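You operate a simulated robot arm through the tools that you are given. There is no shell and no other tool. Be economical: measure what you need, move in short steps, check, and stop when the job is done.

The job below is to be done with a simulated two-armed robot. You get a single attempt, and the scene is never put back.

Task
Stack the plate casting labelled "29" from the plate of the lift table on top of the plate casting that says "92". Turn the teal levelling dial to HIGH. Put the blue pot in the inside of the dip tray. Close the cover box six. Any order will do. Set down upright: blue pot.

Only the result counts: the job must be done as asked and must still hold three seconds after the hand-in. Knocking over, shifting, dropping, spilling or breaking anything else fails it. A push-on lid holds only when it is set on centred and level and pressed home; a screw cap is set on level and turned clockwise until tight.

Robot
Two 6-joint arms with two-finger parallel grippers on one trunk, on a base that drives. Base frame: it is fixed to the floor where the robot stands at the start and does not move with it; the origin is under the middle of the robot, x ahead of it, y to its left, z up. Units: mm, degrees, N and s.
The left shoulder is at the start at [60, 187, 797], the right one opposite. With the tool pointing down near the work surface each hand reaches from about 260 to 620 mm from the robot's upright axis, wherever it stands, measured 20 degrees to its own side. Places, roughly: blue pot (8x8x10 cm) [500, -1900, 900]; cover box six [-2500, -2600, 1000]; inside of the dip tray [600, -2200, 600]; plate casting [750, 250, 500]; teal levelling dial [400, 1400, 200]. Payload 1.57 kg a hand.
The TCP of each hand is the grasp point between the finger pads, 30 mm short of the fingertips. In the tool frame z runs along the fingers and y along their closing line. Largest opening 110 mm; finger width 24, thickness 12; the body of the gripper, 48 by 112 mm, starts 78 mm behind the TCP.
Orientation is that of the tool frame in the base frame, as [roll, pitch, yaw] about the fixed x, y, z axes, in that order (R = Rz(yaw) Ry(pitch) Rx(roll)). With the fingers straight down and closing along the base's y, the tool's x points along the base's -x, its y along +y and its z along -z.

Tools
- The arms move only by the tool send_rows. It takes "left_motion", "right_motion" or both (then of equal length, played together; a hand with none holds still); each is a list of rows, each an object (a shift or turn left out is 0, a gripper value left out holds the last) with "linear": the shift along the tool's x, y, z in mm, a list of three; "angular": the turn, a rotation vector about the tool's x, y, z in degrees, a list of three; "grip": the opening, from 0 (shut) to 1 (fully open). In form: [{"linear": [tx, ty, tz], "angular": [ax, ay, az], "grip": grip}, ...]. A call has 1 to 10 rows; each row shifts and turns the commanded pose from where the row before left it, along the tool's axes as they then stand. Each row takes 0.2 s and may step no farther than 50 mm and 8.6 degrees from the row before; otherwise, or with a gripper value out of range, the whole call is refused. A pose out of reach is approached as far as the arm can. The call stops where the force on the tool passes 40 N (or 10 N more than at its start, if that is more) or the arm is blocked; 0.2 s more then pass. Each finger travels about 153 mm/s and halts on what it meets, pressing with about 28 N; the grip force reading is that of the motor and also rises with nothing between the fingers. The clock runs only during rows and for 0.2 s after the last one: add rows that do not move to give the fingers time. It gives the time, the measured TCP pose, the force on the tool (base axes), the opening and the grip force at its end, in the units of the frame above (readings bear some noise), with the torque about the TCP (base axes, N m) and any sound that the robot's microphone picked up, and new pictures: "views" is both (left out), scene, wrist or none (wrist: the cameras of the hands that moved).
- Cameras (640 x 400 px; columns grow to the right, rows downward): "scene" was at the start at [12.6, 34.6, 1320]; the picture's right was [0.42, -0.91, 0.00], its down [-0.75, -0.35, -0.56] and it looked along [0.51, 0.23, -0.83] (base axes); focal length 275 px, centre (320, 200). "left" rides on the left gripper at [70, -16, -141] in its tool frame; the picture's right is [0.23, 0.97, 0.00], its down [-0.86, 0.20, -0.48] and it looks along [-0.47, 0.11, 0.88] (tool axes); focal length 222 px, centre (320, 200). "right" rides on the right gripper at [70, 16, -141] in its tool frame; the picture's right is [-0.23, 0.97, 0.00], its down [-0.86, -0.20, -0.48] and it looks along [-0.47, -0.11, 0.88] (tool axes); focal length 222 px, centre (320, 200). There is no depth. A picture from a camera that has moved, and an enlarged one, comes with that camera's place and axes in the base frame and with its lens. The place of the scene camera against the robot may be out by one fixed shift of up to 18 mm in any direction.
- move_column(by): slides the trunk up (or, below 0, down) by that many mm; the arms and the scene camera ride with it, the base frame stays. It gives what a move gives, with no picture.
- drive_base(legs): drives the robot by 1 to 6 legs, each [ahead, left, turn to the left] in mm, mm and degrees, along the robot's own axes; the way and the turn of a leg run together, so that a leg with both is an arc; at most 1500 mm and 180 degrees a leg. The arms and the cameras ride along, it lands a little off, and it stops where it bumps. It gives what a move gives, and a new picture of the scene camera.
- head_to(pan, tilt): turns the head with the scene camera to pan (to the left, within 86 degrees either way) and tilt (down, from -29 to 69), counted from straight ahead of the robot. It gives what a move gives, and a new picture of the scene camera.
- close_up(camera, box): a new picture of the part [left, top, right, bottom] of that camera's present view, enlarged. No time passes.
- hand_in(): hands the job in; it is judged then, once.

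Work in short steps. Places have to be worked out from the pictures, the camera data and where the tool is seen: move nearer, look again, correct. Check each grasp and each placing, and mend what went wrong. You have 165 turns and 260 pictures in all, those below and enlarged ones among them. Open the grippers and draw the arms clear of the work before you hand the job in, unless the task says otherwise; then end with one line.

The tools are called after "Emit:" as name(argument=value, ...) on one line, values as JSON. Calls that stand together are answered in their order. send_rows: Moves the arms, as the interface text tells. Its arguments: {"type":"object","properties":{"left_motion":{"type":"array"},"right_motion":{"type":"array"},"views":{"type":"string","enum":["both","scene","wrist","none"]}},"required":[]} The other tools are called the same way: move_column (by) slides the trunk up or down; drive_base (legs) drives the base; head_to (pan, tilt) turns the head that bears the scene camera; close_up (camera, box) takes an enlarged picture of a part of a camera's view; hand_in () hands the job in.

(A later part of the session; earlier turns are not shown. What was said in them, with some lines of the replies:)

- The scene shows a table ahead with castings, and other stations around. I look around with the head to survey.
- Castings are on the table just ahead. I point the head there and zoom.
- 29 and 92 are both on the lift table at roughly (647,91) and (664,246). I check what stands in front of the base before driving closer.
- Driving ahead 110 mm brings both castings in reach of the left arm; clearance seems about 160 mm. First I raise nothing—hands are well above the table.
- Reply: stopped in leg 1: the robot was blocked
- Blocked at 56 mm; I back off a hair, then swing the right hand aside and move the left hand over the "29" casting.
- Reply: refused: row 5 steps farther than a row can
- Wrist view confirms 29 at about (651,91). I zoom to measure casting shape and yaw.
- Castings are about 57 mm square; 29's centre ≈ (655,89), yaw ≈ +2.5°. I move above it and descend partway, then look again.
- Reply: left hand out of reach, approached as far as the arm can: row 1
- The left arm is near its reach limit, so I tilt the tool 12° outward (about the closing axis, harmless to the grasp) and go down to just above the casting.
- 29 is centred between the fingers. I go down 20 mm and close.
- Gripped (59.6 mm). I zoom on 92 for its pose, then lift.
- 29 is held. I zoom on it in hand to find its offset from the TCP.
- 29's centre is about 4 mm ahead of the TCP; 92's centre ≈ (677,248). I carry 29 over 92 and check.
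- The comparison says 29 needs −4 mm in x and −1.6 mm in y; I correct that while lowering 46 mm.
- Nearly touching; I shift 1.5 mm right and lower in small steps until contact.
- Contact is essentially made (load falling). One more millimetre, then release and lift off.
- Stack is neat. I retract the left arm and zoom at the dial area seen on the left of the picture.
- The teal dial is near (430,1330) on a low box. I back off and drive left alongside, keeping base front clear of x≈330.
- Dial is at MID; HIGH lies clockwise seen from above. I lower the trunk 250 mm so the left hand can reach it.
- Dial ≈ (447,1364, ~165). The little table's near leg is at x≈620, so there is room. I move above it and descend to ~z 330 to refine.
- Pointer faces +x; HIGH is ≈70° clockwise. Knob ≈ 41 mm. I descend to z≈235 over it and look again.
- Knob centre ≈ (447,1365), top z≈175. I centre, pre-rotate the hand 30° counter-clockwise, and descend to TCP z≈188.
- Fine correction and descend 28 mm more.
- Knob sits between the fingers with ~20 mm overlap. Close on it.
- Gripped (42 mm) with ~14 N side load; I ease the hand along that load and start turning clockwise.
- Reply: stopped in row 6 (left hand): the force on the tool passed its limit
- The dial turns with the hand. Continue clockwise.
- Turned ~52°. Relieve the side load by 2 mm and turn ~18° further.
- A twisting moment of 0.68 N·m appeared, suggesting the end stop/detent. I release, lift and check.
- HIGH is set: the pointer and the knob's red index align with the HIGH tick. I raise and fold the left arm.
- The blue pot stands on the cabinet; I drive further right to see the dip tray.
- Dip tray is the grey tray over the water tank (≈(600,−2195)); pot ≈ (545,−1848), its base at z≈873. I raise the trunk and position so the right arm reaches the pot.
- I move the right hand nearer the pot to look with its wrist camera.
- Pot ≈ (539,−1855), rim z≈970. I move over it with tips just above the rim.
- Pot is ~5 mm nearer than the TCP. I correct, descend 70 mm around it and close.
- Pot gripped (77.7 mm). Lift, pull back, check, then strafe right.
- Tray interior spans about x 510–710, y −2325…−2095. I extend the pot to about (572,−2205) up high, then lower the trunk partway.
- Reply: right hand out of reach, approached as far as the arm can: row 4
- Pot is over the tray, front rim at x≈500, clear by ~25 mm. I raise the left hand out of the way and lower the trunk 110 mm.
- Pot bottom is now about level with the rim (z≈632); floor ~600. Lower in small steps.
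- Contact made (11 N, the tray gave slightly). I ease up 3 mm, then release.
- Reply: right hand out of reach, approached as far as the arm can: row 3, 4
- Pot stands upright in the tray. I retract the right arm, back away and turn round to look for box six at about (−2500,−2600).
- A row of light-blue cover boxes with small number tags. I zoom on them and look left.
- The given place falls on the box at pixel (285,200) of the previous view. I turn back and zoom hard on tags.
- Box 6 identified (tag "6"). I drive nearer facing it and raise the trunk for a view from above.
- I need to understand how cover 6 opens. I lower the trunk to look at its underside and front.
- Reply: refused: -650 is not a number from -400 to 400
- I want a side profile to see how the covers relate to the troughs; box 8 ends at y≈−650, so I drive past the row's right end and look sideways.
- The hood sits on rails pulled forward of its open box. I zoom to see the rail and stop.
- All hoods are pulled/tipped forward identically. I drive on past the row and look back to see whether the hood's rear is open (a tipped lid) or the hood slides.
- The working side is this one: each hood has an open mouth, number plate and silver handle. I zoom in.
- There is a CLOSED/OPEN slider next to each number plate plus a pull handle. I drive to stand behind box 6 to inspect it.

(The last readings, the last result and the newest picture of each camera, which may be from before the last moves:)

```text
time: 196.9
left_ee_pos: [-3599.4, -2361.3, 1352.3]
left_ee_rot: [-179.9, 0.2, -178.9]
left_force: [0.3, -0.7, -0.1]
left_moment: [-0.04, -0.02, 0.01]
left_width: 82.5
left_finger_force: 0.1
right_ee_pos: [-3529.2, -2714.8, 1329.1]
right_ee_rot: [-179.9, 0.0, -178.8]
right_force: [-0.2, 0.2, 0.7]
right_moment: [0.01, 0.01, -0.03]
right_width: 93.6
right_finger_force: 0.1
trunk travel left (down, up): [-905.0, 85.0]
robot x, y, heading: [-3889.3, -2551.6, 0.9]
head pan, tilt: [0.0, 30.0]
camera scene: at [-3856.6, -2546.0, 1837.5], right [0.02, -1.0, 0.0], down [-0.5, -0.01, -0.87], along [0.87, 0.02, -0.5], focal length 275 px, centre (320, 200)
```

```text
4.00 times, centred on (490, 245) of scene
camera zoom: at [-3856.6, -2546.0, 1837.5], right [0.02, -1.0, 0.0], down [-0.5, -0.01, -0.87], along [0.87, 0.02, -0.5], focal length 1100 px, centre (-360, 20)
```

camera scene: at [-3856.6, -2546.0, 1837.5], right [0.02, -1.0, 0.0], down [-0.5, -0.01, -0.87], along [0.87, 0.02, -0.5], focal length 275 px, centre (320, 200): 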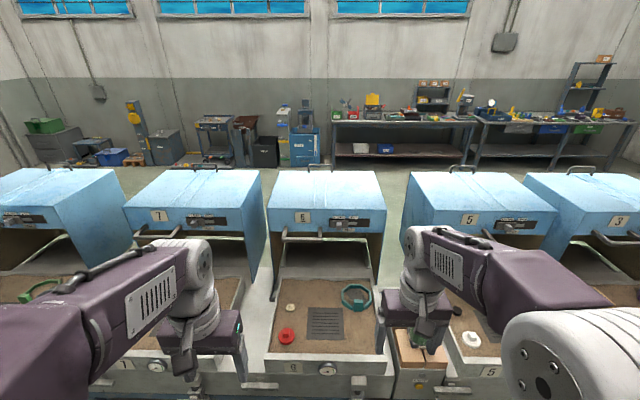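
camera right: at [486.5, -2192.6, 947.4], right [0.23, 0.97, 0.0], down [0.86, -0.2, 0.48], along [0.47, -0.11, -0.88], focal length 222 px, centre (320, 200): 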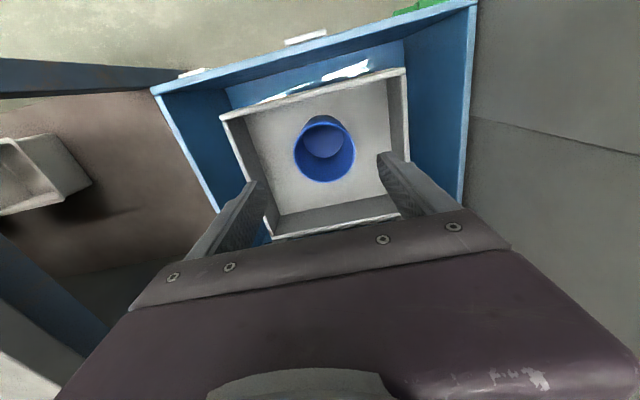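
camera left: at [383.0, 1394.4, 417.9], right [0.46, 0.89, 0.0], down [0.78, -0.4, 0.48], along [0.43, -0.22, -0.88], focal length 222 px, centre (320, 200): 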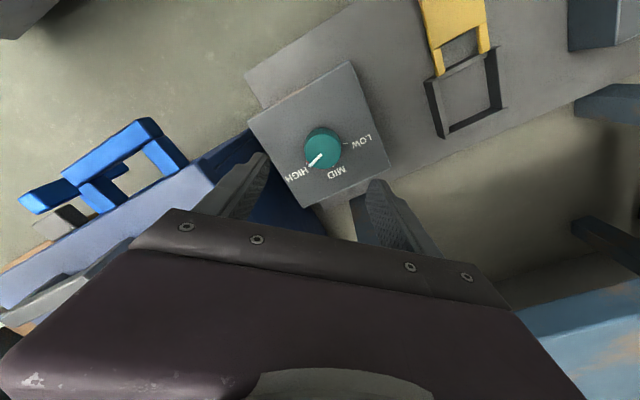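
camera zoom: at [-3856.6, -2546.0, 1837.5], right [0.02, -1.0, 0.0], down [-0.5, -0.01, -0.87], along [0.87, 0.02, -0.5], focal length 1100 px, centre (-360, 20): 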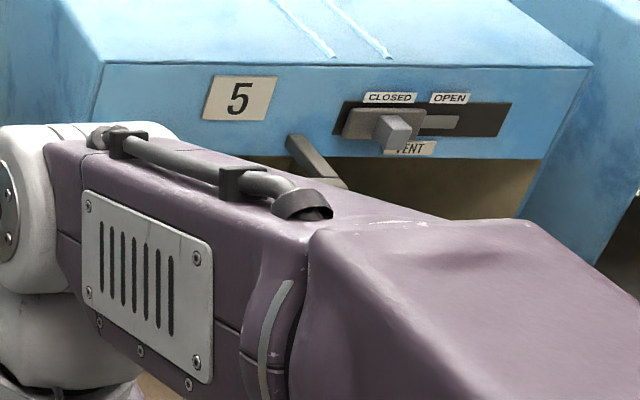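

Box six's slider is only a vent; the hood itself is open, standing on rails behind its tray (tray x −2762…−3193, hood depth ≈450). Closing means sliding the hood ~440 mm in −x, best pushed from the +x side. I drive back round.

Emit:
drive_base(legs=[[0, 1250, -1], [0, 1220, 0], [1200, 0, 0], [1200, 0, 0], [0, -1250, 0], [0, -1200, 0]])

```text
time: 232.1
left_ee_pos: [-972.0, -2128.3, 1353.0]
left_ee_rot: [-179.8, 0.1, -172.1]
left_force: [-0.2, 0.6, -0.5]
left_moment: [-0.01, 0.02, -0.02]
left_width: 82.1
left_finger_force: 0.1
right_ee_pos: [-859.7, -2471.1, 1329.5]
right_ee_rot: [-180.0, 0.0, -172.0]
right_force: [-0.1, 0.9, 0.7]
right_moment: [-0.02, 0.02, -0.04]
right_width: 93.7
right_finger_force: 0.0
trunk travel left (down, up): [-905.0, 85.0]
robot x, y, heading: [-1242.0, -2354.1, 7.9]
head pan, tilt: [0.0, 30.0]
camera scene: at [-1204.0, -2342.6, 1837.5], right [0.14, -0.99, 0.0], down [-0.5, -0.07, -0.87], along [0.86, 0.12, -0.5], focal length 275 px, centre (320, 200)
```

scene: 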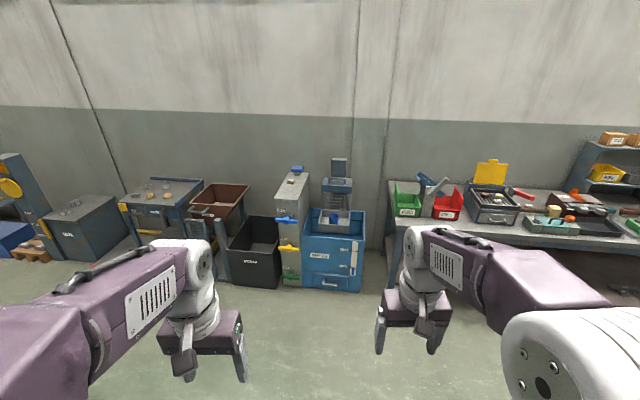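

Emit:
drive_base(legs=[[0, 0, 172.1], [0, 188, 0]])

Emit:
move_column(by=-380)

Emit:
head_to(pan=0, tilt=25)

```text
time: 240.6
left_ee_pos: [-1552.1, -2713.7, 1352.8]
left_ee_rot: [179.9, 0.2, -1.9]
left_force: [-0.6, -0.1, 0.3]
left_moment: [-0.02, -0.02, 0.0]
left_width: 82.3
left_finger_force: 0.1
right_ee_pos: [-1606.3, -2357.7, 1328.4]
right_ee_rot: [179.8, 0.0, -1.7]
right_force: [0.0, 0.5, 0.2]
right_moment: [-0.02, -0.02, 0.01]
right_width: 93.4
right_finger_force: 0.1
trunk travel left (down, up): [-905.0, 85.0]
robot x, y, heading: [-1246.4, -2539.8, 178.2]
head pan, tilt: [0.0, 30.0]
camera scene: at [-1270.3, -2531.3, 1837.5], right [0.03, 1.0, 0.0], down [0.5, -0.02, -0.87], along [-0.87, 0.02, -0.5], focal length 275 px, centre (320, 200)
```

scene: 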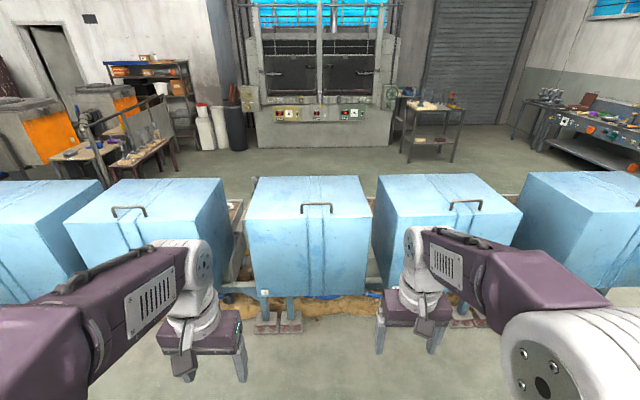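

```text
time: 244.3
left_ee_pos: [-1553.5, -2717.8, 973.6]
left_ee_rot: [180.0, 0.1, -1.8]
left_force: [0.0, -0.2, -0.1]
left_moment: [0.01, 0.01, 0.0]
left_width: 82.5
left_finger_force: 0.1
right_ee_pos: [-1604.9, -2362.7, 949.5]
right_ee_rot: [-180.0, 0.0, -1.7]
right_force: [-1.2, 0.6, 0.5]
right_moment: [-0.01, -0.01, -0.02]
right_width: 93.4
right_finger_force: 0.1
trunk travel left (down, up): [-525.0, 465.0]
robot x, y, heading: [-1247.5, -2546.0, 178.0]
head pan, tilt: [0.0, 30.0]
```

```text
time: 244.9
left_ee_pos: [-1552.9, -2717.9, 973.3]
left_ee_rot: [-179.9, 0.1, -1.8]
left_force: [0.5, 0.1, -1.1]
left_moment: [-0.02, -0.04, -0.02]
left_width: 82.7
left_finger_force: 0.0
right_ee_pos: [-1606.0, -2362.8, 950.5]
right_ee_rot: [-179.9, 0.0, -1.7]
right_force: [0.8, 0.7, 0.7]
right_moment: [0.03, -0.02, 0.04]
right_width: 93.7
right_finger_force: 0.1
trunk travel left (down, up): [-525.0, 465.0]
robot x, y, heading: [-1246.4, -2542.2, 178.1]
head pan, tilt: [0.0, 25.0]
camera scene: at [-1272.2, -2537.9, 1465.4], right [0.03, 1.0, 0.0], down [0.42, -0.01, -0.91], along [-0.91, 0.03, -0.42], focal length 275 px, centre (320, 200)
```

scene: 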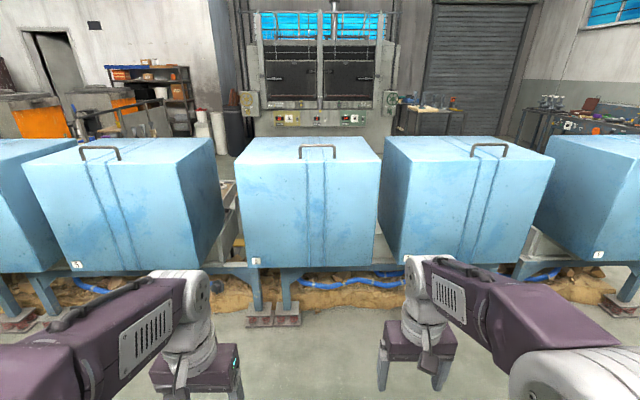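

I bring both hands forward, close the grippers and start tilting them to point ahead.

Emit:
send_rows(left_motion=[{"linear": [-50, 0, 0], "grip": 0}, {"linear": [-50, 0, 0]}, {"linear": [-50, 0, 0]}, {"linear": [-50, 0, 0]}, {}, {}], right_motion=[{"linear": [-37, 0, 0], "grip": 0}, {"linear": [-37, 0, 0]}, {"linear": [-37, 0, 0]}, {"linear": [-37, 0, 0]}, {}, {}], views="none")

Emit:
send_rows(left_motion=[{"angular": [0, -8.5, 0]}, {"angular": [0, -8.5, 0]}, {"angular": [0, -8.5, 0]}, {"angular": [0, -8.5, 0]}, {"angular": [0, -8.5, 0]}, {"angular": [0, -8.5, 0]}, {"angular": [0, -8.5, 0]}, {"angular": [0, -8.5, 0]}, {"angular": [0, -8.5, 0]}, {"angular": [0, -8.5, 0]}], right_motion=[{"angular": [0, -8.5, 0]}, {"angular": [0, -8.5, 0]}, {"angular": [0, -8.5, 0]}, {"angular": [0, -8.5, 0]}, {"angular": [0, -8.5, 0]}, {"angular": [0, -8.5, 0]}, {"angular": [0, -8.5, 0]}, {"angular": [0, -8.5, 0]}, {"angular": [0, -8.5, 0]}, {"angular": [0, -8.5, 0]}], views="scene")

```text
time: 246.3
left_ee_pos: [-1756.0, -2708.4, 969.6]
left_ee_rot: [-179.9, -0.1, -1.9]
left_force: [-0.8, -0.7, 0.4]
left_moment: [-0.01, -0.04, 0.02]
left_width: 0.0
left_finger_force: 20.9
right_ee_pos: [-1754.8, -2358.1, 946.8]
right_ee_rot: [-179.9, -0.1, -1.6]
right_force: [-0.4, -0.7, 0.5]
right_moment: [-0.04, -0.06, 0.0]
right_width: 0.0
right_finger_force: 21.5
trunk travel left (down, up): [-525.0, 465.0]
robot x, y, heading: [-1246.9, -2544.7, 178.1]
head pan, tilt: [0.0, 25.0]
```

```text
time: 248.5
left_ee_pos: [-1756.9, -2711.4, 1050.1]
left_ee_rot: [-179.0, 83.9, -0.8]
left_force: [-0.3, 0.0, 0.2]
left_moment: [0.0, 0.0, 0.01]
left_width: 0.0
left_finger_force: 21.4
left hand out of reach, approached as far as the arm can: row 9, 10
right_ee_pos: [-1747.1, -2354.5, 1049.2]
right_ee_rot: [-179.4, 83.7, -1.1]
right_force: [0.8, 0.9, -0.9]
right_moment: [0.0, 0.01, 0.0]
right_width: 0.0
right_finger_force: 21.6
right hand out of reach, approached as far as the arm can: row 6, 9, 10
trunk travel left (down, up): [-525.0, 465.0]
robot x, y, heading: [-1245.3, -2542.0, 178.3]
head pan, tilt: [0.0, 25.0]
camera scene: at [-1268.0, -2537.8, 1465.5], right [0.03, 1.0, 0.0], down [0.42, -0.01, -0.91], along [-0.91, 0.03, -0.42], focal length 275 px, centre (320, 200)
```

scene: 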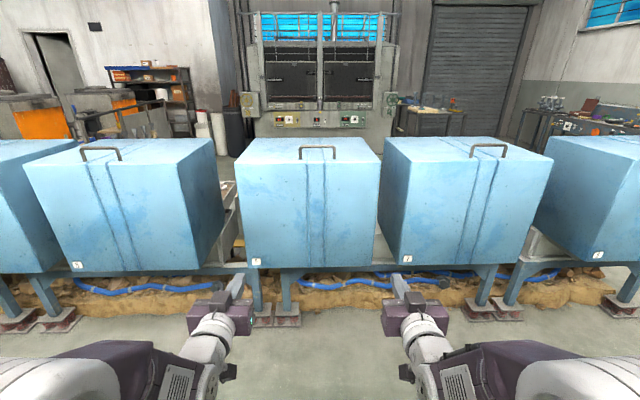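

Hands now point forward. I lower the trunk, square up, and drive up to just short of hood 6.

Emit:
move_column(by=-180)

Emit:
drive_base(legs=[[0, 0, 1.8], [460, 0, 0]])

Emit:
head_to(pan=0, tilt=40)

```text
time: 250.5
left_ee_pos: [-1761.1, -2711.2, 869.0]
left_ee_rot: [-178.9, 83.7, -0.7]
left_force: [-0.2, -0.3, -0.3]
left_moment: [0.01, -0.02, 0.02]
left_width: 0.1
left_finger_force: 21.8
right_ee_pos: [-1751.2, -2355.0, 866.1]
right_ee_rot: [-179.5, 83.5, -1.1]
right_force: [-0.5, -0.3, -0.1]
right_moment: [-0.03, -0.01, 0.0]
right_width: 0.0
right_finger_force: 21.4
trunk travel left (down, up): [-345.0, 645.0]
robot x, y, heading: [-1247.8, -2543.3, 178.7]
head pan, tilt: [0.0, 25.0]
```

```text
time: 253.6
left_ee_pos: [-2206.7, -2731.5, 867.0]
left_ee_rot: [-179.0, 83.7, 1.5]
left_force: [-0.3, -0.6, -0.5]
left_moment: [0.0, 0.01, -0.02]
left_width: 0.0
left_finger_force: 22.0
right_ee_pos: [-2207.2, -2374.3, 866.0]
right_ee_rot: [-179.5, 83.4, 1.1]
right_force: [-0.6, -0.1, -1.0]
right_moment: [0.03, -0.01, 0.0]
right_width: 0.1
right_finger_force: 21.0
trunk travel left (down, up): [-345.0, 645.0]
robot x, y, heading: [-1695.4, -2547.6, -179.2]
head pan, tilt: [0.0, 25.0]
camera scene: at [-1722.9, -2541.1, 1285.4], right [-0.01, 1.0, 0.0], down [0.42, 0.0, -0.91], along [-0.91, -0.01, -0.42], focal length 275 px, centre (320, 200)
```

scene: 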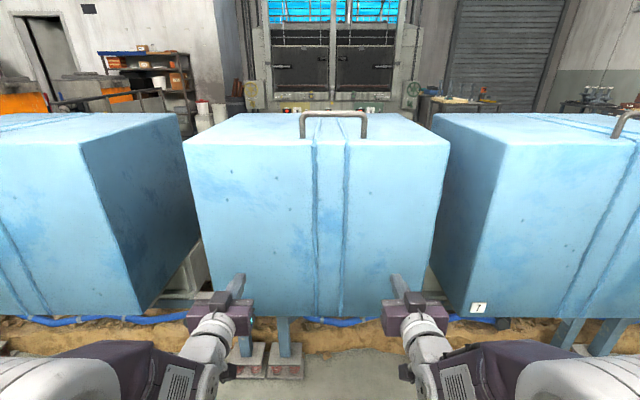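

```text
time: 254.4
left_ee_pos: [-2204.5, -2732.4, 867.0]
left_ee_rot: [-179.0, 83.6, 1.5]
left_force: [1.1, 0.6, -0.7]
left_moment: [-0.01, 0.0, 0.03]
left_width: 0.0
left_finger_force: 21.1
right_ee_pos: [-2207.2, -2375.6, 866.9]
right_ee_rot: [-179.5, 83.5, 1.1]
right_force: [-0.5, 0.1, 0.2]
right_moment: [0.0, 0.0, 0.01]
right_width: 0.0
right_finger_force: 20.8
trunk travel left (down, up): [-345.0, 645.0]
robot x, y, heading: [-1698.3, -2544.7, -179.7]
head pan, tilt: [0.0, 40.0]
camera scene: at [-1715.2, -2541.1, 1262.2], right [-0.01, 1.0, 0.0], down [0.64, 0.0, -0.77], along [-0.77, -0.01, -0.64], focal length 275 px, centre (320, 200)
```

scene: 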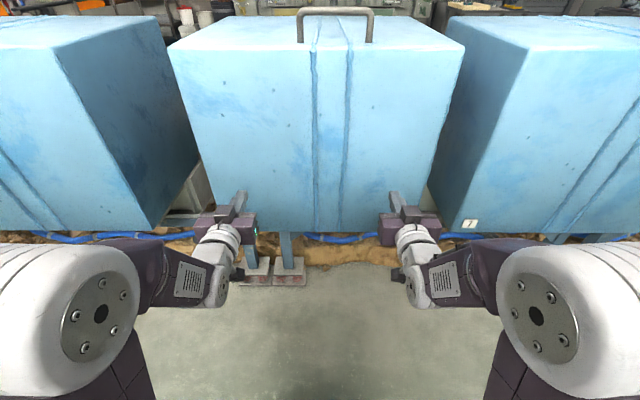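

Fingertips are ~60 mm short of the hood. I push forward with both arms and watch the forces.

Emit:
send_rows(left_motion=[{"linear": [-4, 0, 35]}, {"linear": [-2, 0, 20]}, {"linear": [-1, 0, 10]}, {"linear": [-1, 0, 10]}, {"linear": [-1, 0, 10]}, {}], right_motion=[{"linear": [-4, 0, 35]}, {"linear": [-2, 0, 20]}, {"linear": [-1, 0, 10]}, {"linear": [-1, 0, 10]}, {"linear": [-1, 0, 10]}, {}], views="scene")

```text
time: 255.8
left_ee_pos: [-2289.4, -2732.9, 866.2]
left_ee_rot: [-179.0, 83.7, 1.4]
left_force: [0.6, 0.2, -0.1]
left_moment: [-0.01, 0.04, -0.02]
left_width: 0.0
left_finger_force: 21.0
right_ee_pos: [-2291.0, -2376.5, 864.3]
right_ee_rot: [-179.6, 83.5, 0.9]
right_force: [-0.2, -0.6, -0.8]
right_moment: [0.0, 0.0, -0.02]
right_width: 0.0
right_finger_force: 21.1
trunk travel left (down, up): [-345.0, 645.0]
robot x, y, heading: [-1697.3, -2544.9, -179.4]
head pan, tilt: [0.0, 40.0]
camera scene: at [-1714.9, -2541.0, 1262.2], right [-0.01, 1.0, 0.0], down [0.64, 0.0, -0.77], along [-0.77, -0.01, -0.64], focal length 275 px, centre (320, 200)
```

scene: 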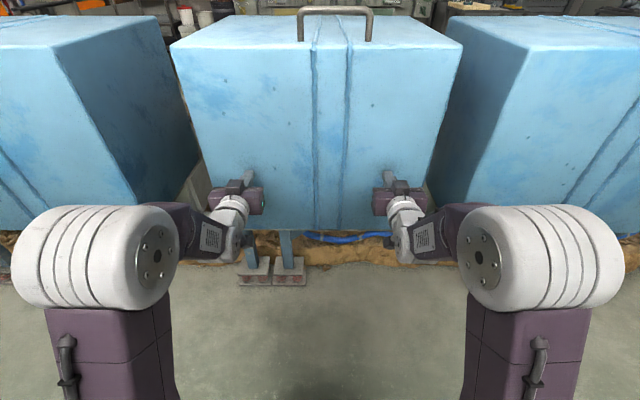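

No resistance noted, and the hood's outline moved slightly. Continue pushing 150 mm.

Emit:
send_rows(left_motion=[{"linear": [-2, 0, 20]}, {"linear": [-2, 0, 20]}, {"linear": [-2, 0, 20]}, {"linear": [-2, 0, 20]}, {"linear": [-2, 0, 20]}, {"linear": [-2, 0, 20]}], right_motion=[{"linear": [-2, 0, 20]}, {"linear": [-2, 0, 20]}, {"linear": [-2, 0, 20]}, {"linear": [-2, 0, 20]}, {"linear": [-2, 0, 20]}, {"linear": [-2, 0, 20]}], views="scene")

```text
time: 257.2
left_ee_pos: [-2413.4, -2733.0, 865.3]
left_ee_rot: [-179.0, 83.7, 1.5]
left_force: [-0.1, -0.1, 0.0]
left_moment: [0.02, 0.02, 0.0]
left_width: 0.2
left_finger_force: 21.2
right_ee_pos: [-2413.1, -2377.6, 858.7]
right_ee_rot: [-179.6, 83.5, 1.0]
right_force: [-0.6, 0.0, -1.0]
right_moment: [0.0, 0.03, 0.01]
right_width: 0.0
right_finger_force: 21.8
trunk travel left (down, up): [-345.0, 645.0]
robot x, y, heading: [-1701.3, -2546.9, -179.7]
head pan, tilt: [0.0, 40.0]
camera scene: at [-1717.2, -2541.1, 1262.1], right [-0.01, 1.0, 0.0], down [0.64, 0.0, -0.77], along [-0.77, -0.01, -0.64], focal length 275 px, centre (320, 200)
```

scene: 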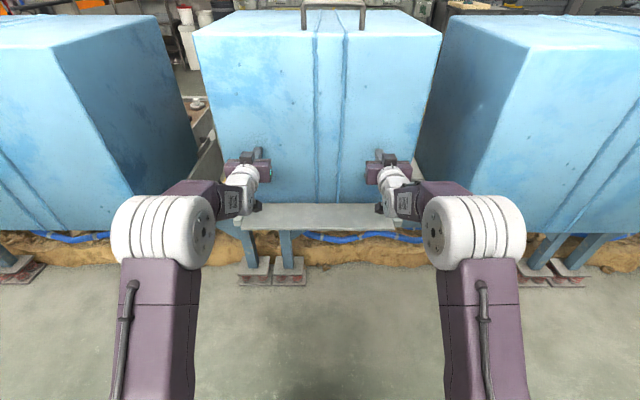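

The hood slides freely on its rails. The arms near full reach, so I drive the base ahead 230 mm, pushing the hood along.

Emit:
drive_base(legs=[[230, 0, 0]])

```text
time: 258.9
left_ee_pos: [-2645.0, -2734.2, 864.2]
left_ee_rot: [-178.9, 83.6, 1.4]
left_force: [-1.5, 0.2, -0.5]
left_moment: [-0.03, 0.02, 0.01]
left_width: 0.1
left_finger_force: 21.3
right_ee_pos: [-2643.0, -2379.5, 859.5]
right_ee_rot: [-179.4, 83.5, 1.1]
right_force: [-0.6, 0.0, -0.5]
right_moment: [0.0, 0.04, 0.0]
right_width: 0.0
right_finger_force: 21.1
trunk travel left (down, up): [-345.0, 645.0]
robot x, y, heading: [-1929.6, -2548.3, -179.6]
head pan, tilt: [0.0, 40.0]
camera scene: at [-1947.7, -2542.8, 1262.1], right [-0.01, 1.0, 0.0], down [0.64, 0.0, -0.77], along [-0.77, -0.01, -0.64], focal length 275 px, centre (320, 200)
```

scene: 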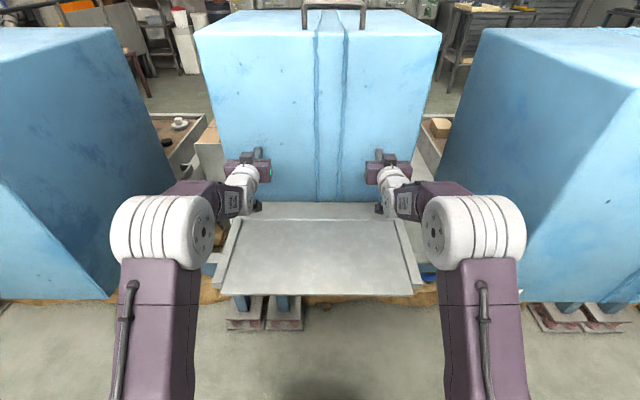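

Hood face is now at x≈−2674; about 80 mm should remain. I push on with the arms in small rows until the stop.

Emit:
send_rows(left_motion=[{"linear": [-1, 0, 12]}, {"linear": [-1, 0, 12]}, {"linear": [-1, 0, 12]}, {"linear": [-1, 0, 12]}, {"linear": [-1, 0, 12]}], right_motion=[{"linear": [-1, 0, 12]}, {"linear": [-1, 0, 12]}, {"linear": [-1, 0, 12]}, {"linear": [-1, 0, 12]}, {"linear": [-1, 0, 12]}], views="scene")

```text
time: 260.1
left_ee_pos: [-2702.2, -2734.4, 864.7]
left_ee_rot: [-179.0, 83.7, 1.3]
left_force: [12.1, -0.1, 0.3]
left_moment: [-0.02, 0.08, -0.01]
left_width: 0.0
left_finger_force: 21.1
right_ee_pos: [-2700.4, -2381.2, 860.5]
right_ee_rot: [-179.4, 83.6, 1.0]
right_force: [-0.7, -0.3, -0.1]
right_moment: [0.01, 0.0, -0.02]
right_width: 0.0
right_finger_force: 21.3
trunk travel left (down, up): [-345.0, 645.0]
robot x, y, heading: [-1929.8, -2546.5, -179.5]
head pan, tilt: [0.0, 40.0]
camera scene: at [-1944.3, -2542.8, 1262.2], right [-0.01, 1.0, 0.0], down [0.64, 0.01, -0.77], along [-0.77, -0.01, -0.64], focal length 275 px, centre (320, 200)
```

scene: 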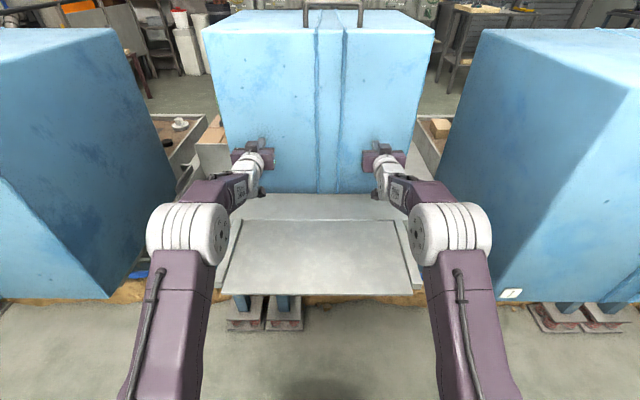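

Emit:
send_rows(left_motion=[{"linear": [-0.5, 0, 6]}, {"linear": [-0.5, 0, 6]}, {"linear": [-0.5, 0, 6]}, {"linear": [-0.5, 0, 6]}, {"linear": [-0.5, 0, 6]}], right_motion=[{"linear": [-0.5, 0, 6]}, {"linear": [-0.5, 0, 6]}, {"linear": [-0.5, 0, 6]}, {"linear": [-0.5, 0, 6]}, {"linear": [-0.5, 0, 6]}], views="scene")

```text
time: 260.6
left_ee_pos: [-2701.7, -2734.7, 865.3]
left_ee_rot: [-179.2, 83.4, 1.2]
left_force: [23.3, 0.5, 2.9]
left_moment: [-0.05, 0.27, -0.04]
left_width: 0.2
left_finger_force: 21.7
right_ee_pos: [-2700.8, -2381.7, 860.9]
right_ee_rot: [-179.5, 83.8, 1.1]
right_force: [20.9, -0.2, 3.2]
right_moment: [0.03, 0.27, -0.03]
right_width: 0.2
right_finger_force: 21.6
trunk travel left (down, up): [-345.0, 645.0]
robot x, y, heading: [-1928.2, -2547.2, -179.5]
head pan, tilt: [0.0, 40.0]
stopped in row 2 (left hand): the force on the tool passed its limit (the readings are from after the stop); the commanded pose is now the measured one
camera scene: at [-1935.8, -2542.8, 1262.5], right [-0.01, 1.0, 0.0], down [0.64, 0.01, -0.77], along [-0.77, -0.01, -0.64], focal length 275 px, centre (320, 200)
```

scene: 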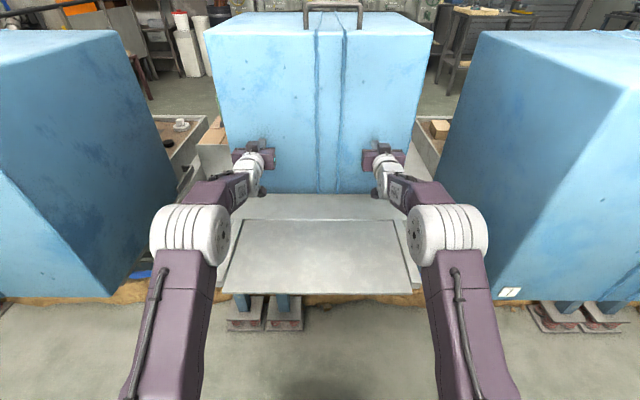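

Both hands met a firm stop after ~433 mm travel, matching full closure. I push once more to confirm it is home.

Emit:
send_rows(left_motion=[{"linear": [0, 0, 5]}, {"linear": [0, 0, 5]}, {"linear": [0, 0, 5]}], right_motion=[{"linear": [0, 0, 5]}, {"linear": [0, 0, 5]}, {"linear": [0, 0, 5]}], views="none")

Emit:
send_rows(left_motion=[{"linear": [0, 0, -30]}, {"linear": [0, 0, -40]}, {"linear": [0, 0, -40]}, {"linear": [0, 0, -40]}, {"linear": [0, 0, -40]}, {"linear": [0, 0, -40]}], right_motion=[{"linear": [0, 0, -30]}, {"linear": [0, 0, -40]}, {"linear": [0, 0, -40]}, {"linear": [0, 0, -40]}, {"linear": [0, 0, -40]}, {"linear": [0, 0, -40]}], views="scene")

```text
time: 261.1
left_ee_pos: [-2702.1, -2733.6, 864.3]
left_ee_rot: [-179.1, 83.2, 1.1]
left_force: [30.9, 0.1, 5.4]
left_moment: [-0.03, 0.4, 0.0]
left_width: 0.1
left_finger_force: 21.1
right_ee_pos: [-2701.9, -2379.9, 862.2]
right_ee_rot: [-179.5, 83.7, 1.0]
right_force: [33.3, -0.3, 4.3]
right_moment: [0.02, 0.4, -0.01]
right_width: 0.0
right_finger_force: 21.3
trunk travel left (down, up): [-345.0, 645.0]
robot x, y, heading: [-1923.6, -2545.5, -179.4]
head pan, tilt: [0.0, 40.0]
stopped in row 2 (left hand): the force on the tool passed its limit (the readings are from after the stop); the commanded pose is now the measured one
```

```text
time: 262.4
left_ee_pos: [-2484.3, -2734.5, 886.6]
left_ee_rot: [-179.2, 82.6, 1.1]
left_force: [0.6, -0.4, 0.0]
left_moment: [0.02, 0.01, 0.01]
left_width: 0.0
left_finger_force: 21.5
right_ee_pos: [-2482.3, -2377.6, 878.7]
right_ee_rot: [-179.5, 82.9, 1.3]
right_force: [0.4, 0.3, 0.1]
right_moment: [0.0, -0.06, 0.01]
right_width: 0.1
right_finger_force: 21.8
trunk travel left (down, up): [-345.0, 645.0]
robot x, y, heading: [-1932.4, -2547.3, -179.3]
head pan, tilt: [0.0, 40.0]
camera scene: at [-1942.6, -2542.8, 1262.2], right [-0.01, 1.0, 0.0], down [0.64, 0.01, -0.77], along [-0.77, -0.01, -0.64], focal length 275 px, centre (320, 200)
```

scene: 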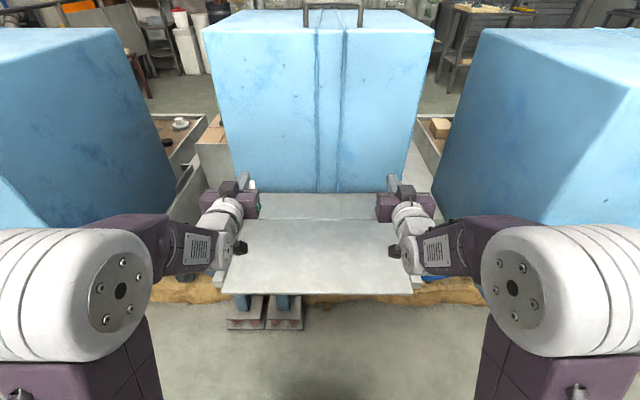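

Hood 6 stays home. I back off, and go round the row's end once to verify from the far side.

Emit:
drive_base(legs=[[-550, 0, 0], [0, -1250, 0], [0, -1230, 0]])

Emit:
move_column(by=400)

Emit:
drive_base(legs=[[1100, 0, 0], [1100, 0, 0]])

Emit:
head_to(pan=84, tilt=25)

```text
time: 277.4
left_ee_pos: [-1985.3, -265.2, 885.9]
left_ee_rot: [-179.4, 82.5, 2.7]
left_force: [-0.7, -0.1, 0.4]
left_moment: [0.03, 0.01, 0.02]
left_width: 0.0
left_finger_force: 21.8
right_ee_pos: [-1996.4, 93.8, 879.4]
right_ee_rot: [-179.7, 83.0, 2.8]
right_force: [0.1, -0.4, 0.2]
right_moment: [-0.02, -0.03, 0.04]
right_width: 0.0
right_finger_force: 21.5
trunk travel left (down, up): [-345.0, 645.0]
robot x, y, heading: [-1433.4, -56.7, -177.5]
head pan, tilt: [0.0, 40.0]
camera scene: at [-1450.8, -55.2, 1262.1], right [-0.04, 1.0, 0.0], down [0.64, 0.03, -0.77], along [-0.77, -0.03, -0.64], focal length 275 px, centre (320, 200)
```

scene: 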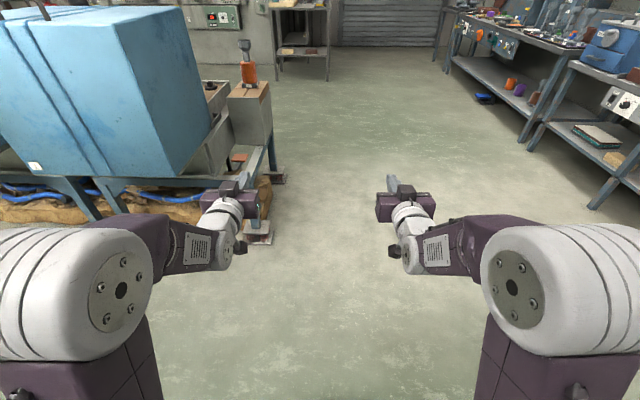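

```text
time: 281.2
left_ee_pos: [-1985.1, -263.8, 1285.1]
left_ee_rot: [-179.3, 82.5, 2.8]
left_force: [-0.3, 0.3, 0.3]
left_moment: [0.01, 0.03, 0.03]
left_width: 0.0
left_finger_force: 21.2
right_ee_pos: [-1997.5, 93.5, 1278.3]
right_ee_rot: [-179.6, 83.0, 2.8]
right_force: [0.7, 0.3, 0.8]
right_moment: [0.01, -0.01, -0.01]
right_width: 0.0
right_finger_force: 21.6
trunk travel left (down, up): [-745.0, 245.0]
robot x, y, heading: [-1430.8, -59.4, -177.5]
head pan, tilt: [0.0, 40.0]
```

```text
time: 292.0
left_ee_pos: [-4156.2, -412.7, 1285.6]
left_ee_rot: [-179.2, 82.5, 5.7]
left_force: [0.4, 0.2, 0.1]
left_moment: [-0.01, 0.01, -0.03]
left_width: 0.1
left_finger_force: 20.5
right_ee_pos: [-4184.8, -55.3, 1278.4]
right_ee_rot: [-179.6, 82.9, 5.6]
right_force: [0.1, -0.3, -0.5]
right_moment: [0.01, -0.06, 0.05]
right_width: 0.0
right_finger_force: 21.5
trunk travel left (down, up): [-745.0, 245.0]
robot x, y, heading: [-3614.0, -179.2, -175.1]
head pan, tilt: [0.0, 40.0]
camera scene: at [-3633.0, -177.7, 1662.2], right [-0.09, 1.0, 0.0], down [0.64, 0.06, -0.77], along [-0.76, -0.07, -0.64], focal length 275 px, centre (320, 200)
```

scene: 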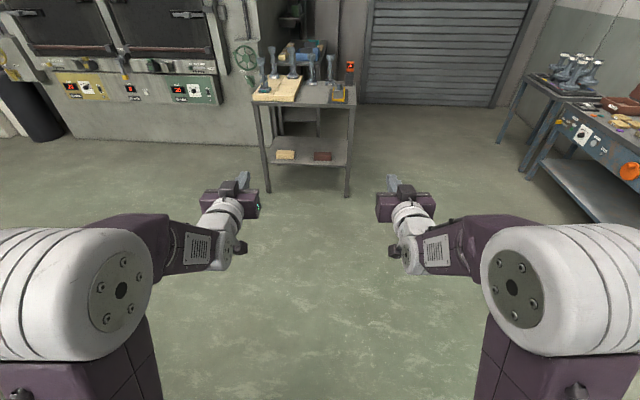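

```text
time: 293.6
left_ee_pos: [-4156.3, -412.7, 1285.9]
left_ee_rot: [-179.2, 82.4, 5.7]
left_force: [-0.4, 0.5, -0.2]
left_moment: [0.0, -0.02, 0.04]
left_width: 0.0
left_finger_force: 21.8
right_ee_pos: [-4185.8, -55.2, 1280.0]
right_ee_rot: [-179.6, 82.9, 5.8]
right_force: [-0.4, -0.6, 0.4]
right_moment: [0.0, -0.03, 0.04]
right_width: 0.1
right_finger_force: 21.8
trunk travel left (down, up): [-745.0, 245.0]
robot x, y, heading: [-3613.4, -180.2, -175.0]
head pan, tilt: [84.0, 25.0]
camera scene: at [-3550.3, -262.3, 1685.5], right [-1.0, 0.02, 0.0], down [0.01, 0.42, -0.91], along [-0.01, -0.91, -0.42], focal length 275 px, centre (320, 200)
```

scene: 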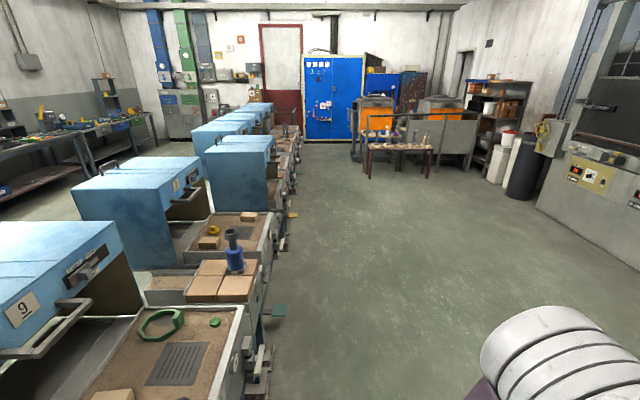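

Emit:
close_up(camera="scene", box=[170, 100, 330, 200])

```text
4.00 times, centred on (250, 150) of scene
camera zoom: at [-3550.3, -262.3, 1685.5], right [-1.0, 0.02, 0.0], down [0.01, 0.42, -0.91], along [-0.01, -0.91, -0.42], focal length 1100 px, centre (600, 400)
```

zoom: 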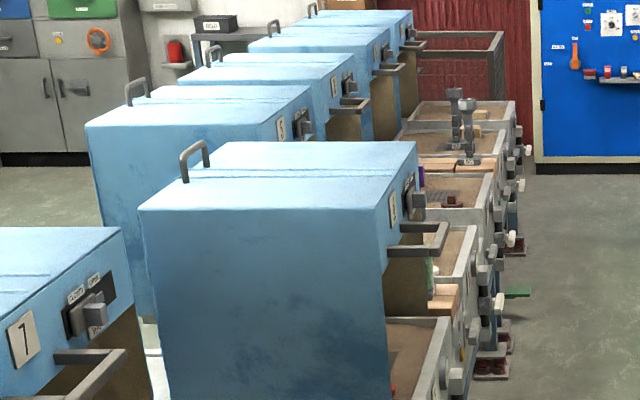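

Hood 6's mouth is now at x≈−3181, right at its tray's front wall (≈−3200): fully closed, while the neighbours are untouched. I open the grippers and hand in.

Emit:
send_rows(left_motion=[{"grip": 1}, {"grip": 1}, {"grip": 1}, {"grip": 1}], right_motion=[{"grip": 1}, {"grip": 1}, {"grip": 1}, {"grip": 1}], views="none")

Emit:
hand_in()

```text
time: 294.6
left_ee_pos: [-4157.1, -412.5, 1286.0]
left_ee_rot: [-179.3, 82.5, 5.6]
left_force: [-0.8, -0.5, -1.1]
left_moment: [0.0, -0.01, 0.03]
left_width: 109.9
left_finger_force: 0.1
right_ee_pos: [-4185.6, -55.5, 1279.2]
right_ee_rot: [-179.6, 82.9, 5.7]
right_force: [0.4, 0.6, 0.3]
right_moment: [0.0, 0.01, 0.01]
right_width: 109.7
right_finger_force: 0.0
trunk travel left (down, up): [-745.0, 245.0]
robot x, y, heading: [-3613.6, -179.4, -174.7]
head pan, tilt: [84.0, 25.0]
```

```text
The job is handed in.
```

I handed the job in with all four parts done: casting 29 is stacked on 92, the teal dial is at HIGH, the blue pot stands upright in the dip tray (which sank a few millimetres as I set the pot down), and cover box six is pushed closed to its stop.
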